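You operate a simulated robot arm through the tools that you are given. There is no shell and no other tool. Be economical: measure what you need, move in short steps, check, and stop when the job is done.

The job below is to be done with a simulated robot arm. You get a single attempt, and the scene is never put back.

JOB
Put the green corner from the work bench on top of the brown taped carton there.

Only the result counts: the job must be done as asked and must still hold three seconds after the hand-in. Knocking over, shifting, dropping, spilling or breaking anything else fails it.

ROBOT AND FRAMES
A 7-joint arm with a two-finger parallel gripper, fixed in place. Base frame: the origin is at the foot of the arm, x ahead of it, y to its left, z up; the work surface is at about z = 0.82. Units: m, degrees, N and s.
With the tool pointing down near the work surface it reaches from about 0.3 to 0.7 m from the base axis. Its first joint turns from -66.0 to 66.0 degrees. Payload 1.57 kg.
The TCP is the grasp point between the finger pads, 0.03 m short of the fingertips. In the tool frame z runs along the fingers and y along their closing line. Largest opening 0.11 m; finger width 0.024, thickness 0.012; the body of the gripper, 0.048 by 0.112 m, starts 0.078 m behind the TCP.
Orientation is that of the tool frame in the base frame, as a unit quaternion [w, x, y, z]. With the fingers straight down and closing along the base's y, the tool's x points along the base's -x, its y along +y and its z along -z.

CONTROLS
- The arm moves only by the tool drive_tool. Its argument "motion" is a list of rows, each an object (a shift or turn left out is 0, a gripper value left out holds the last) with "travel": the shift along the tool's x, y, z in m, a list of three; "spin": the turn about the tool's z in degrees. In form: [{"travel": [tx, ty, tz], "spin": spin}, ...]. A call has 1 to 20 rows; each row shifts and turns the commanded pose from where the row before left it, along the tool's axes as they then stand. "claw" is the gripper command, from -1 (fully open) to 1 (shut), values between in proportion, set as the call begins (left out, the last holds). A row lasts 0.2 s, in which the tool goes at most 0.05 m and 8.6 degrees; a call with a longer step from one row to the next is refused whole, and so is a gripper value outside its range. Where a pose cannot be reached the arm comes as near as it can. A force on the tool above 40 N (or 10 N above the force at the start of the call, whichever is more), or a blocked arm, ends the call early, and 0.2 s more pass. Each finger travels about 0.108 m/s and halts on what it meets, pressing with about 28 N; the grip force reading is that of the motor and also rises with nothing between the fingers. The clock runs only during rows and for 0.2 s after the last one: add rows that do not move to give the fingers time. It gives the time, the measured TCP pose, the force on the tool (base axes), the opening and the grip force at its end, in the units of the frame above (readings bear some noise), and new pictures: "views" is both (left out), scene, wrist or none.
- Cameras (640 x 400 px; columns grow to the right, rows downward): "scene" is fixed at [0.1773, -0.4071, 1.395]; the picture's right is [0.61, -0.79, 0.00], its down [-0.52, -0.40, -0.76] and it looks along [0.60, 0.46, -0.65] (base axes); focal length 326 px, centre (320, 200). "wrist" rides on the gripper at [0.07, 0.016, -0.141] in the tool frame; the picture's right is [-0.23, 0.97, 0.00], its down [-0.85, -0.20, -0.48] and it looks along [-0.47, -0.11, 0.88] (tool axes); focal length 222 px, centre (320, 200). There is no depth. A picture from a camera that has moved, and an enlarged one, comes with that camera's place and axes in the base frame and with its lens.
- enlarge(camera, box): a new picture of the part [left, top, right, bottom] of that camera's present view, enlarged. No time passes.
- hand_in(): hands the job in; it is judged then, once.

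Go step by step. Nothing tells you positions but the pictures and the camera data: compare them with the known pose of the tool, close in by small moves and look again before you grip or let go. The budget is 90 turns and 170 pictures, counting those below and the enlarged ones. Unless the task says otherwise, let go and move clear before handing in, and close with one line.

The tools are called after "Request:" as a command line: name --argument value ..., lists and objects as JSON in quotes. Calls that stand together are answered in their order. drive_tool: Moves the arm, as the interface text tells. Its arguments: {"type":"object","properties":{"motion":{"type":"array"},"claw":{"type":"number"},"views":{"type":"string","enum":["both","scene","wrist","none"]}},"required":["motion"]} The other tools are called the same way: enlarge (camera, box) takes an enlarged picture of a part of a camera's view; hand_in () hands the job in.

At the start:

```text
t: 0.0
tool_pos: [0.4024, -0.252, 1.1447]
tcp_rot: [-0.001, 0.0, 1.0, -0.001]
wrist_force: [0.2, 0.1, 0.0]
opening: 0.11
grasp_force: 0.1
```

scene: 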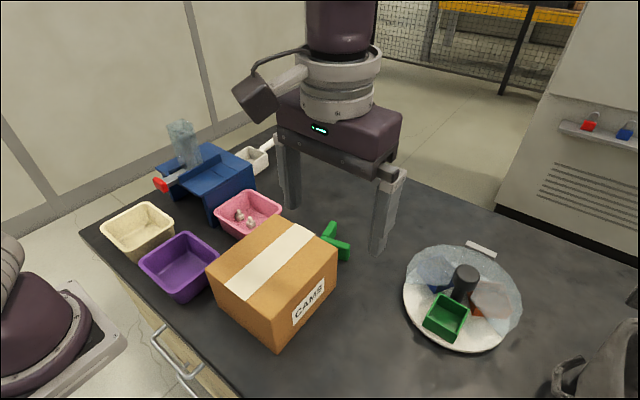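
wrist: 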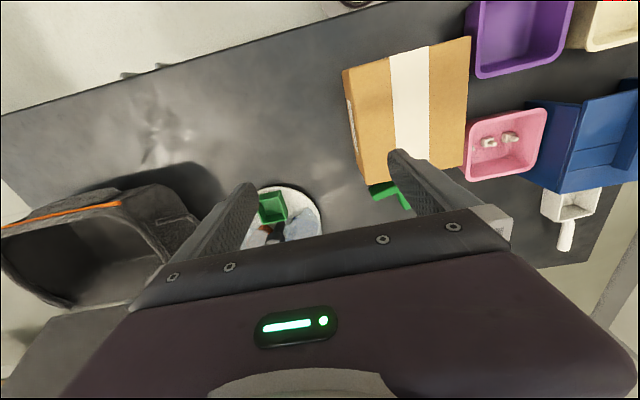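

The green corner stands just behind the carton, near x≈0.6, y≈-0.13. I'll enlarge both views to measure the corner and the carton.

Request:
enlarge --camera "scene" --box '[190, 200, 382, 360]'

Request:
enlarge --camera "wrist" --box '[320, 20, 512, 220]'

```text
2.50 times, centred on (286, 280) of scene
camera zoom: at [0.1773, -0.4071, 1.395], right [0.61, -0.79, 0.0], down [-0.52, -0.4, -0.76], along [0.6, 0.46, -0.65], focal length 814 px, centre (405, 0)
```

zoom: 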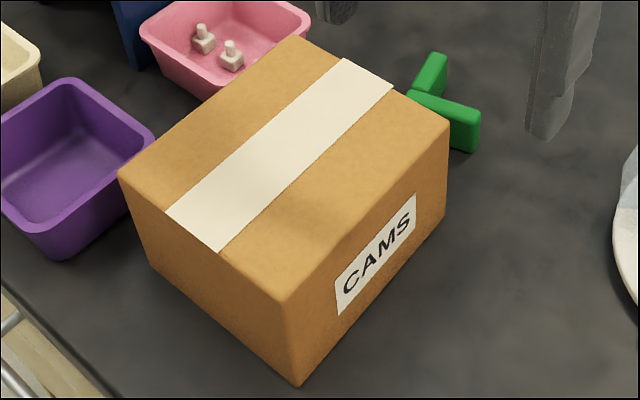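

```text
2.00 times, centred on (416, 120) of wrist
camera zoom: at [0.334, -0.2337, 1.2867], right [0.23, 0.97, 0.0], down [0.85, -0.2, 0.48], along [0.47, -0.11, -0.88], focal length 444 px, centre (128, 360)
```

zoom: 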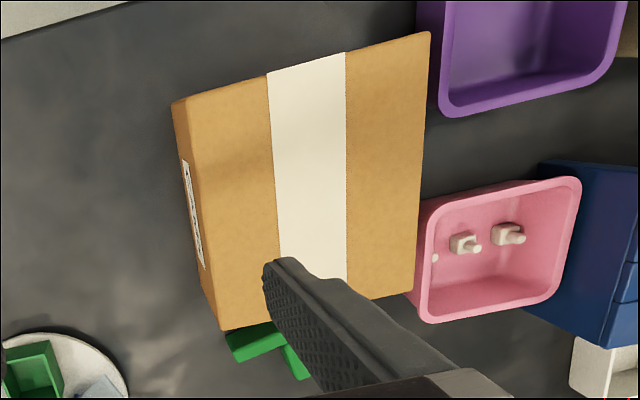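

The carton top is at z≈0.933 and spans x 0.333–0.513, y −0.193 to −0.037. The corner is an L with its bend near (0.56,−0.11), one arm along −y and one along +x. I'll move above it for a closer look.

Request:
drive_tool --motion '[{"travel": [-0.024, 0.0264, 0.009]}, {"travel": [-0.024, 0.0264, 0.009]}, {"travel": [-0.024, 0.0264, 0.009]}, {"travel": [-0.024, 0.0264, 0.009]}, {"travel": [-0.024, 0.0264, 0.009]}, {"travel": [0, 0, 0]}]' --claw -1

```text
t: 1.4
tool_pos: [0.5236, -0.1192, 1.1005]
tcp_rot: [-0.001, 0.0, 1.0, 0.0]
wrist_force: [-0.1, -0.2, 0.0]
opening: 0.1099
grasp_force: 0.0
camera wrist: at [0.4535, -0.1012, 1.2424], right [0.23, 0.97, 0.0], down [0.85, -0.2, 0.48], along [0.47, -0.11, -0.88], focal length 222 px, centre (320, 200)
```

scene: 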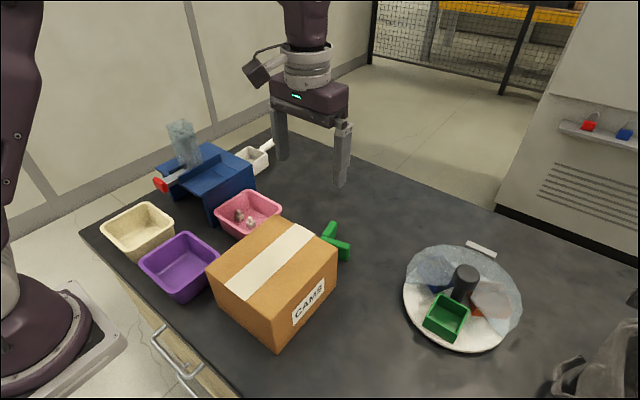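
wrist: 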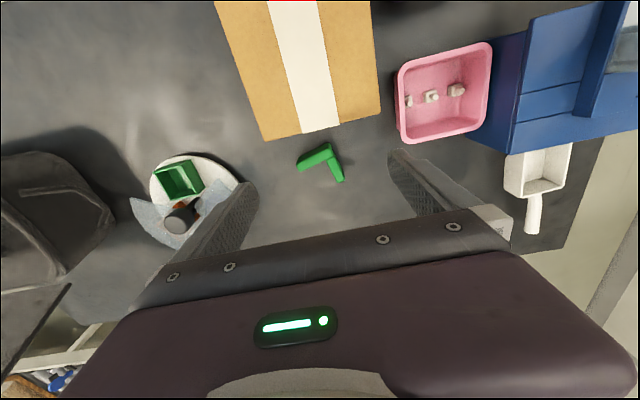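

Request:
enlarge --camera "wrist" --box '[280, 120, 376, 200]'

Request:
enlarge --camera "scene" --box '[296, 210, 376, 270]'

```text
5.00 times, centred on (328, 160) of wrist
camera zoom: at [0.4535, -0.1012, 1.2424], right [0.23, 0.97, 0.0], down [0.85, -0.2, 0.48], along [0.47, -0.11, -0.88], focal length 1111 px, centre (280, 400)
```

zoom: 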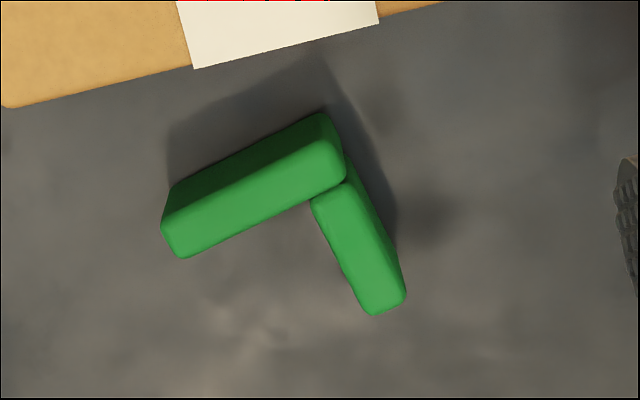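

```text
6.67 times, centred on (336, 240) of scene
camera zoom: at [0.1774, -0.407, 1.395], right [0.61, -0.79, 0.0], down [-0.52, -0.4, -0.76], along [0.6, 0.46, -0.65], focal length 2170 px, centre (213, -67)
```

zoom: 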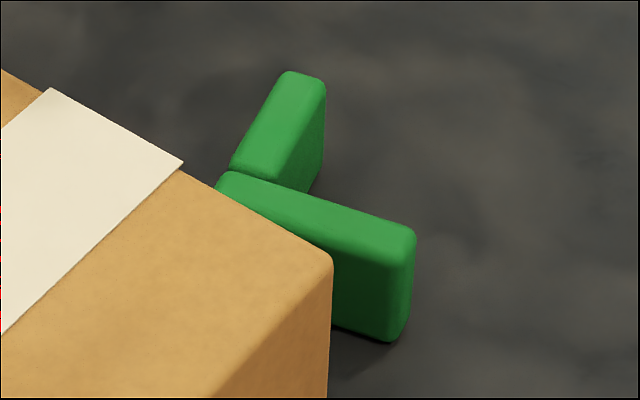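

The corner is about 0.05 tall, with its short arm running from (0.578,−0.113) to (0.624,−0.101), turned about 15° from x. I'll hover over that arm with the fingers spun to match, then look again.

Request:
drive_tool --motion '[{"travel": [-0.0268, 0.004, 0.033]}, {"travel": [-0.0268, 0.004, 0.033]}, {"travel": [-0.0268, 0.004, 0.034]}, {"spin": -7.5}, {"spin": -7.5}, {"travel": [0, 0, 0]}]'

```text
t: 2.8
tool_pos: [0.6055, -0.1072, 1.0005]
tcp_rot: [0.0, -0.131, 0.991, 0.0]
wrist_force: [0.8, -0.5, 0.1]
opening: 0.1097
grasp_force: 0.1
camera wrist: at [0.5331, -0.1084, 1.1423], right [-0.03, 1.0, 0.0], down [0.88, 0.03, 0.48], along [0.48, 0.02, -0.88], focal length 222 px, centre (320, 200)
```

scene: 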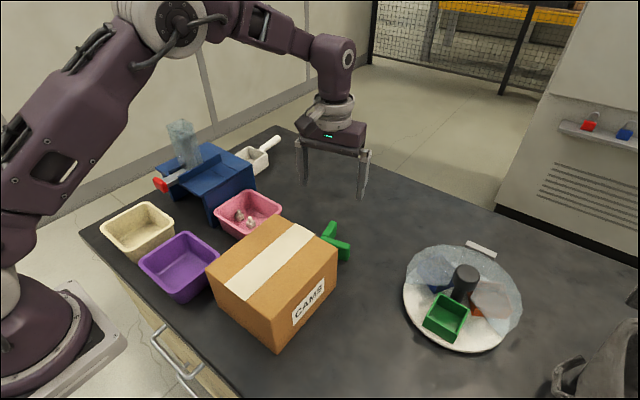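
wrist: 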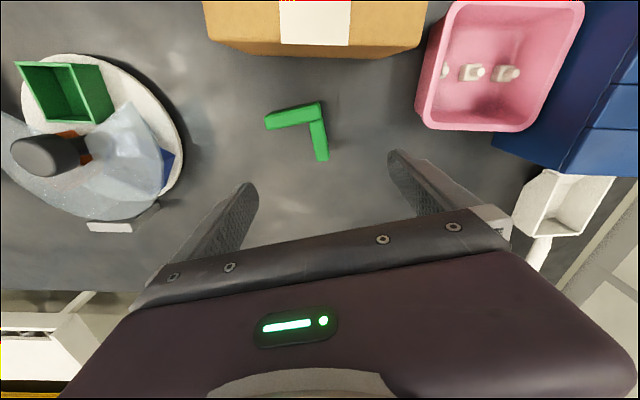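

Request:
enlarge --camera "wrist" --box '[248, 90, 344, 170]'

```text
5.00 times, centred on (296, 130) of wrist
camera zoom: at [0.5331, -0.1084, 1.1423], right [-0.03, 1.0, 0.0], down [0.88, 0.03, 0.48], along [0.48, 0.02, -0.88], focal length 1111 px, centre (440, 550)
```

zoom: 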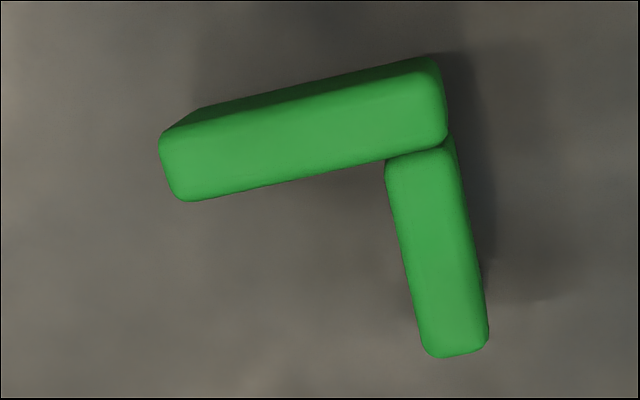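

The view confirms the short arm centred at about (0.600,−0.105) and turned about 13°. I'll make a small correction and descend to just above gripping height.

Request:
drive_tool --motion '[{"travel": [0.003, 0.0027, 0.02], "spin": 2}, {"travel": [0, 0, 0.03]}, {"travel": [0, 0, 0.03]}, {"travel": [0, 0, 0.025]}, {"travel": [0, 0, 0]}]'

```text
t: 4.0
tool_pos: [0.6022, -0.1065, 0.8968]
tcp_rot: [0.0, -0.113, 0.994, 0.0]
wrist_force: [0.1, 0.5, -0.1]
opening: 0.1102
grasp_force: 0.0
camera wrist: at [0.5304, -0.1046, 1.0379], right [0.0, 1.0, 0.0], down [0.88, 0.0, 0.48], along [0.48, 0.0, -0.88], focal length 222 px, centre (320, 200)
```

scene: 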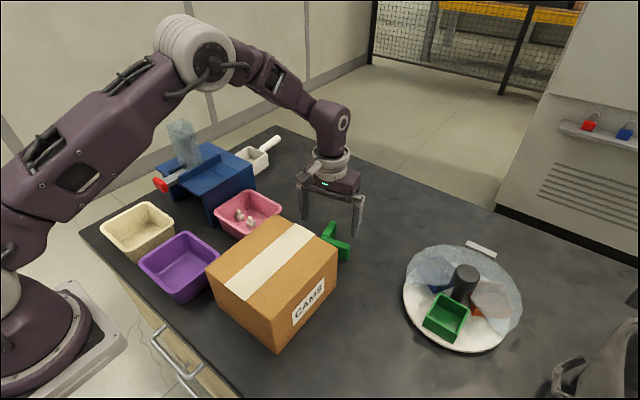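
wrist: 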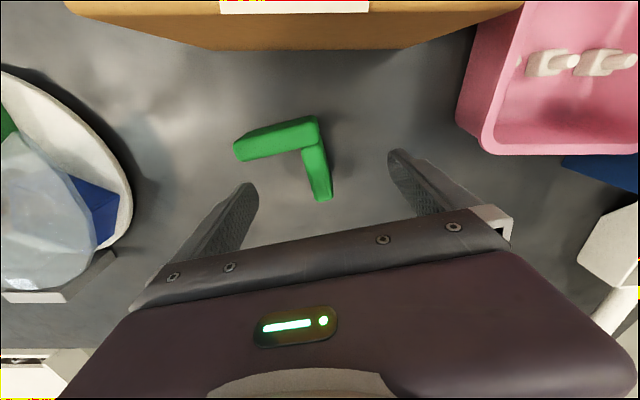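

The short arm lies between the fingers, with about 1.5 cm clearance to the long arm. I'll go down to grip height and close.

Request:
drive_tool --motion '[{"travel": [0, 0, 0.02]}, {"travel": [0, 0, 0.019]}, {"travel": [0, 0, 0]}]'

```text
t: 4.8
tool_pos: [0.5991, -0.1066, 0.8557]
tcp_rot: [0.0, -0.112, 0.994, 0.001]
wrist_force: [-0.4, 0.5, 0.0]
opening: 0.11
grasp_force: 0.0
camera wrist: at [0.529, -0.1045, 0.9984], right [0.0, 1.0, 0.0], down [0.88, 0.0, 0.48], along [0.48, 0.0, -0.88], focal length 222 px, centre (320, 200)
```

scene: 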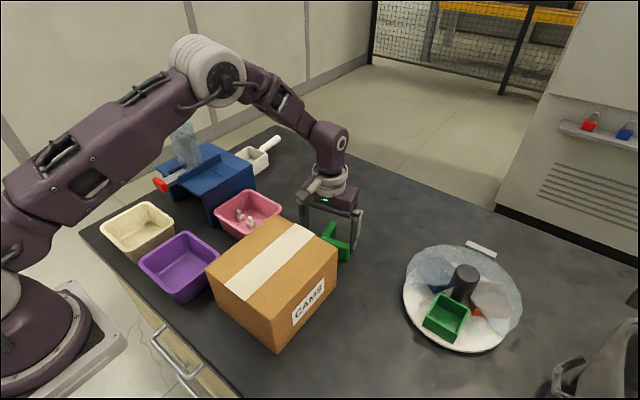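
wrist: 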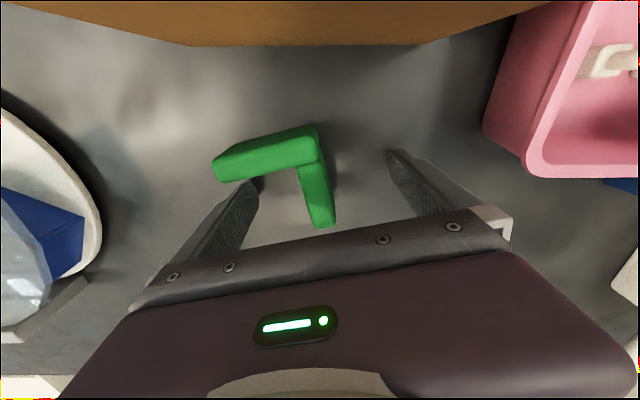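

Request:
drive_tool --motion '[{"travel": [0, 0, 0]}, {"travel": [0, 0, 0]}, {"travel": [0, 0, 0]}, {"travel": [0, 0, 0]}, {"travel": [0, 0, 0]}]' --claw 1

```text
t: 6.0
tool_pos: [0.6006, -0.1061, 0.8571]
tcp_rot: [0.0, -0.113, 0.994, 0.0]
wrist_force: [0.9, 0.3, -0.5]
opening: 0.0169
grasp_force: 27.6
camera wrist: at [0.5291, -0.1044, 0.9986], right [0.0, 1.0, 0.0], down [0.88, 0.0, 0.48], along [0.48, 0.0, -0.88], focal length 222 px, centre (320, 200)
```

scene: 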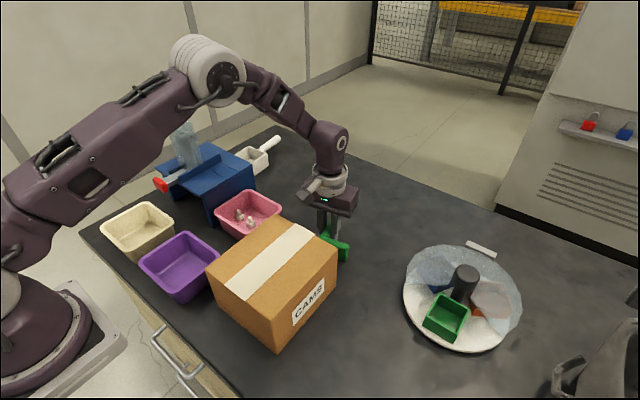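
wrist: 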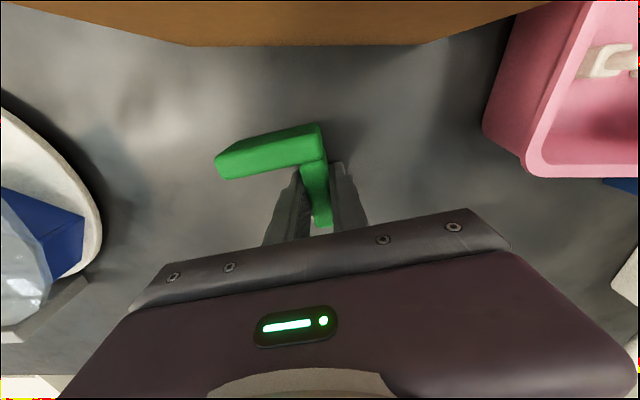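

The fingers hold the short arm at 17 mm opening. I'll lift it straight up well above the carton top and check the hold.

Request:
drive_tool --motion '[{"travel": [0, 0, -0.015]}, {"travel": [0, 0, -0.03]}, {"travel": [0, 0, -0.04]}, {"travel": [0, 0, -0.04]}, {"travel": [0, 0, -0.04]}, {"travel": [0, 0, -0.025]}, {"travel": [0, 0, 0]}]'

```text
t: 7.6
tool_pos: [0.5991, -0.1063, 1.045]
tcp_rot: [0.0, -0.114, 0.993, 0.0]
wrist_force: [-0.1, -0.4, -0.5]
opening: 0.0169
grasp_force: 27.3
camera wrist: at [0.528, -0.1048, 1.1862], right [0.0, 1.0, 0.0], down [0.88, 0.0, 0.48], along [0.48, 0.0, -0.88], focal length 222 px, centre (320, 200)
```

scene: 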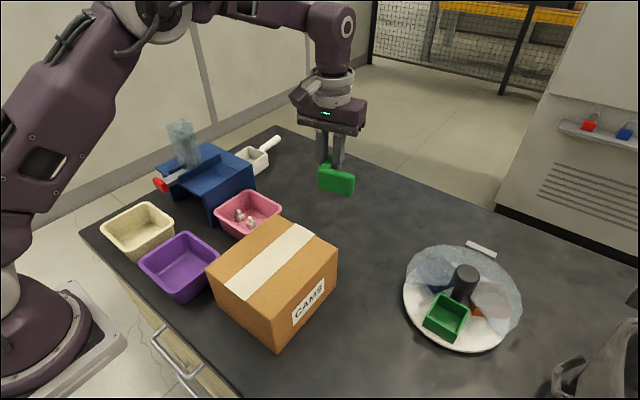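
wrist: 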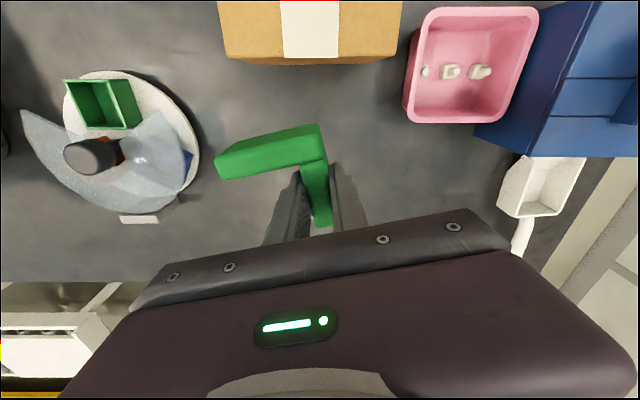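

The hold is firm and level. I'll carry the corner over the middle of the carton, which puts the TCP at about (0.437,−0.087).

Request:
drive_tool --motion '[{"travel": [0.0307, 0.011, 0]}, {"travel": [0.0307, 0.011, 0]}, {"travel": [0.0307, 0.011, 0]}, {"travel": [0.0307, 0.011, 0]}, {"travel": [0.0307, 0.011, 0]}, {"travel": [0, 0, 0]}, {"travel": [0, 0, 0.03]}, {"travel": [0, 0, 0]}]'

```text
t: 9.4
tool_pos: [0.4381, -0.0874, 1.0159]
tcp_rot: [0.001, -0.113, 0.994, 0.0]
wrist_force: [0.8, 0.6, -0.6]
opening: 0.0166
grasp_force: 28.5
camera wrist: at [0.3675, -0.0851, 1.1563], right [0.0, 1.0, 0.0], down [0.88, 0.0, 0.48], along [0.48, 0.0, -0.88], focal length 222 px, centre (320, 200)
```

scene: 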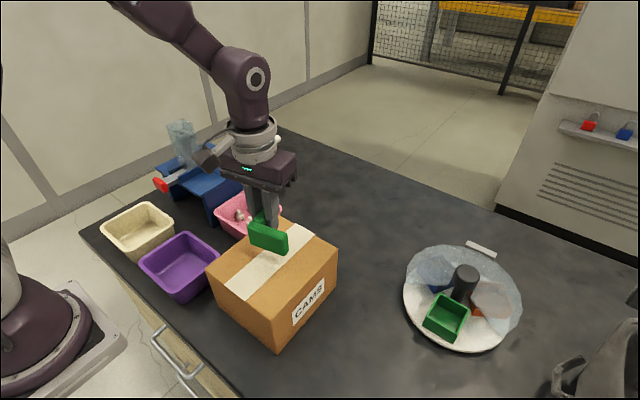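
wrist: 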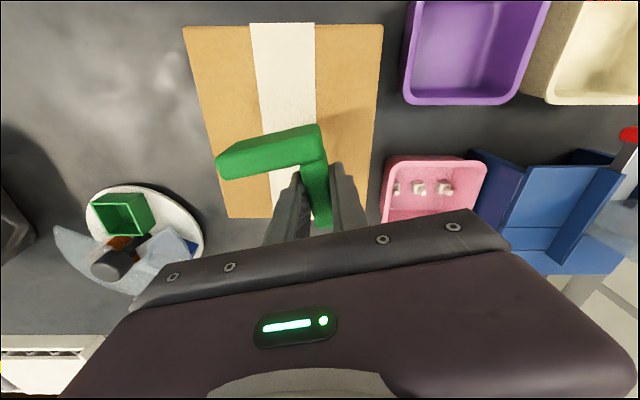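

The corner hangs roughly over the carton's centre, with its underside about 45 mm above the top. I'll come down most of the way and inspect the gap.

Request:
drive_tool --motion '[{"travel": [0, 0, 0.02]}, {"travel": [0, 0, 0.015]}, {"travel": [0, 0, 0]}]' --views "none"

Request:
enlarge --camera "scene" --box '[200, 180, 360, 280]'

```text
t: 10.2
tool_pos: [0.4392, -0.0856, 0.9806]
tcp_rot: [0.001, -0.113, 0.994, 0.0]
wrist_force: [0.3, 0.1, 0.0]
opening: 0.017
grasp_force: 27.9
```

```text
4.00 times, centred on (280, 230) of scene
camera zoom: at [0.1773, -0.4071, 1.395], right [0.61, -0.79, 0.0], down [-0.52, -0.4, -0.76], along [0.6, 0.46, -0.65], focal length 1302 px, centre (480, 80)
```

zoom: 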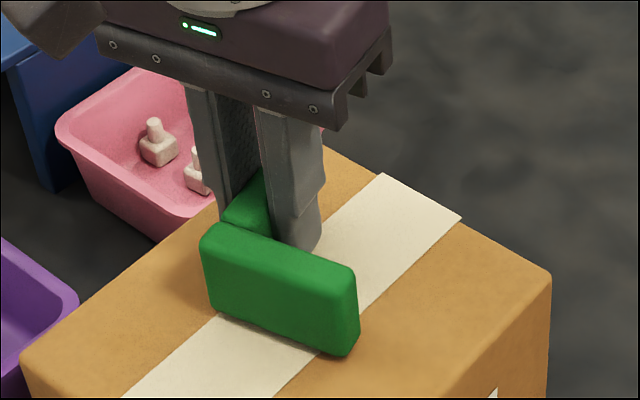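

It is centred and within about a centimetre of the top. I'll lower it in tiny steps and watch the force for contact.

Request:
drive_tool --motion '[{"travel": [0, 0, 0.003]}, {"travel": [0, 0, 0.003]}, {"travel": [0, 0, 0]}]' --views "none"

Request:
enlarge --camera "scene" --box '[230, 220, 310, 270]'

```text
t: 11.1
tool_pos: [0.438, -0.0856, 0.9761]
tcp_rot: [0.002, -0.113, 0.994, 0.0]
wrist_force: [-3.7, 1.5, 12.0]
opening: 0.0169
grasp_force: 28.2
stopped in row 3: the force on the tool passed its limit (the readings are from after the stop); the commanded pose is now the measured one
```

```text
8.00 times, centred on (270, 245) of scene
camera zoom: at [0.177, -0.407, 1.3951], right [0.61, -0.79, 0.0], down [-0.52, -0.4, -0.76], along [0.6, 0.46, -0.65], focal length 2604 px, centre (720, -160)
```

zoom: 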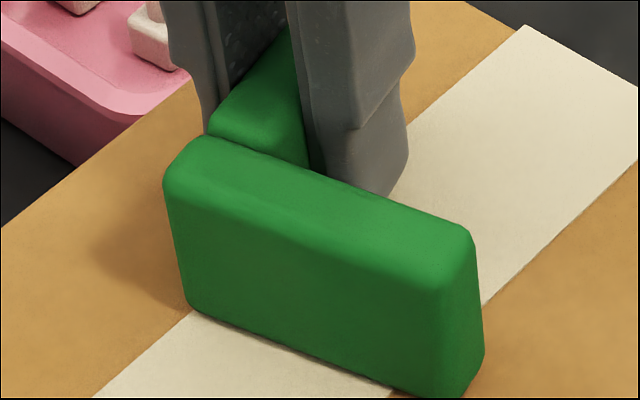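

Contact reads 12 N and the corner is resting on the carton. I'll ease up by 1 mm to relieve the load, then open gradually.

Request:
drive_tool --motion '[{"travel": [0, 0, -0.001]}, {"travel": [0, 0, 0]}]' --views "none"

Request:
drive_tool --motion '[{"travel": [0, 0, 0]}, {"travel": [0, 0, 0]}, {"travel": [0, 0, 0]}]' --claw 0.2

```text
t: 11.7
tool_pos: [0.4391, -0.0863, 0.977]
tcp_rot: [0.001, -0.113, 0.994, -0.001]
wrist_force: [0.5, 0.4, -1.4]
opening: 0.0167
grasp_force: 27.9
```

```text
t: 12.5
tool_pos: [0.4391, -0.0864, 0.9776]
tcp_rot: [0.001, -0.112, 0.994, 0.0]
wrist_force: [0.4, 0.6, 0.9]
opening: 0.0441
grasp_force: 0.1
camera wrist: at [0.3675, -0.0849, 1.1189], right [0.0, 1.0, 0.0], down [0.88, 0.0, 0.48], along [0.48, 0.0, -0.88], focal length 222 px, centre (320, 200)
```

scene: 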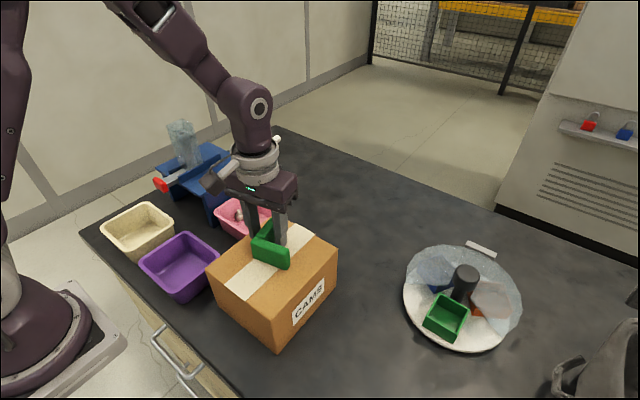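
wrist: 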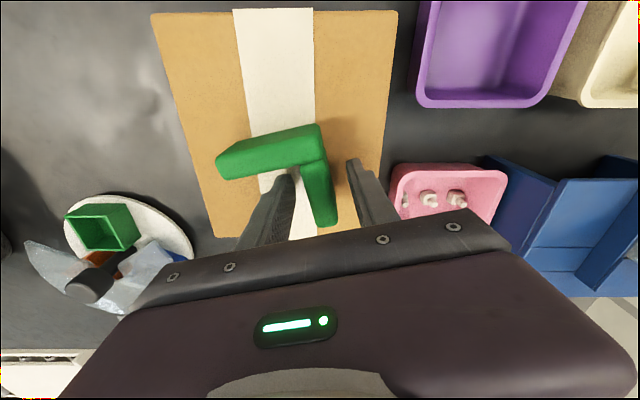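

The fingers are free of the corner, which stands on the carton. I'll lift straight up and check.

Request:
drive_tool --motion '[{"travel": [0, 0, -0.015]}, {"travel": [0, 0, -0.03]}, {"travel": [0, 0, -0.04]}, {"travel": [0, 0, -0.04]}, {"travel": [0, 0, -0.03]}, {"travel": [0, 0, 0]}]'

Request:
enlarge --camera "scene" --box '[190, 200, 350, 360]'

```text
t: 13.9
tool_pos: [0.4379, -0.0859, 1.134]
tcp_rot: [0.001, -0.113, 0.994, 0.0]
wrist_force: [0.4, -0.1, 1.2]
opening: 0.044
grasp_force: 0.1
camera wrist: at [0.3663, -0.0847, 1.275], right [0.0, 1.0, 0.0], down [0.88, 0.0, 0.48], along [0.48, 0.0, -0.88], focal length 222 px, centre (320, 200)
```

scene: 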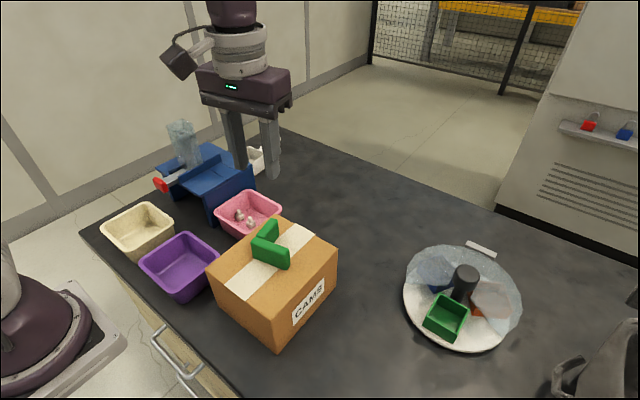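
wrist: 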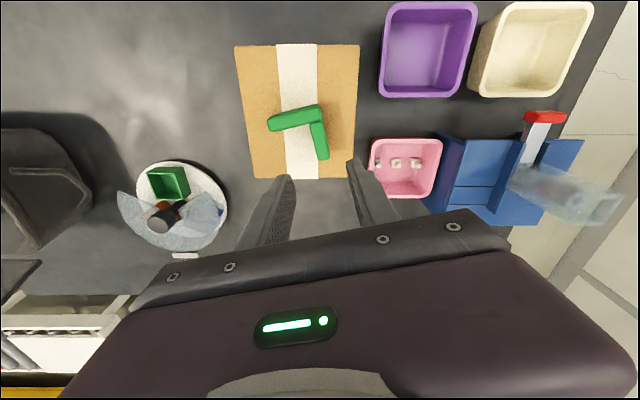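

```text
2.50 times, centred on (270, 280) of scene
camera zoom: at [0.1773, -0.4071, 1.395], right [0.61, -0.79, 0.0], down [-0.52, -0.4, -0.76], along [0.6, 0.46, -0.65], focal length 814 px, centre (445, 0)
```

zoom: 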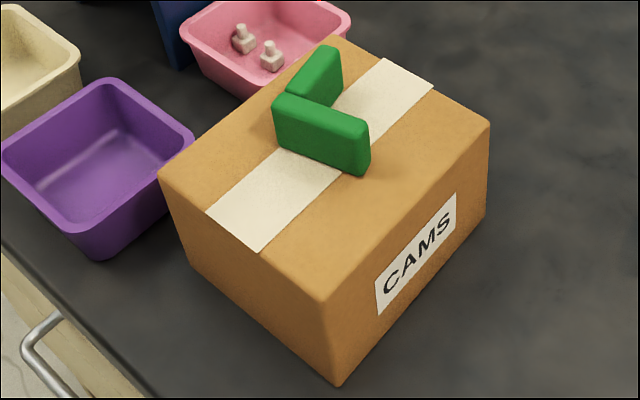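

The corner stands fully on the carton top, the carton has not moved, and the gripper is clear. I'm handing in.

Request:
hand_in

```text
The job is handed in.
```

The green corner is standing on top of the brown taped carton, the gripper is clear, nothing else moved in the last pictures, and the job is handed in.
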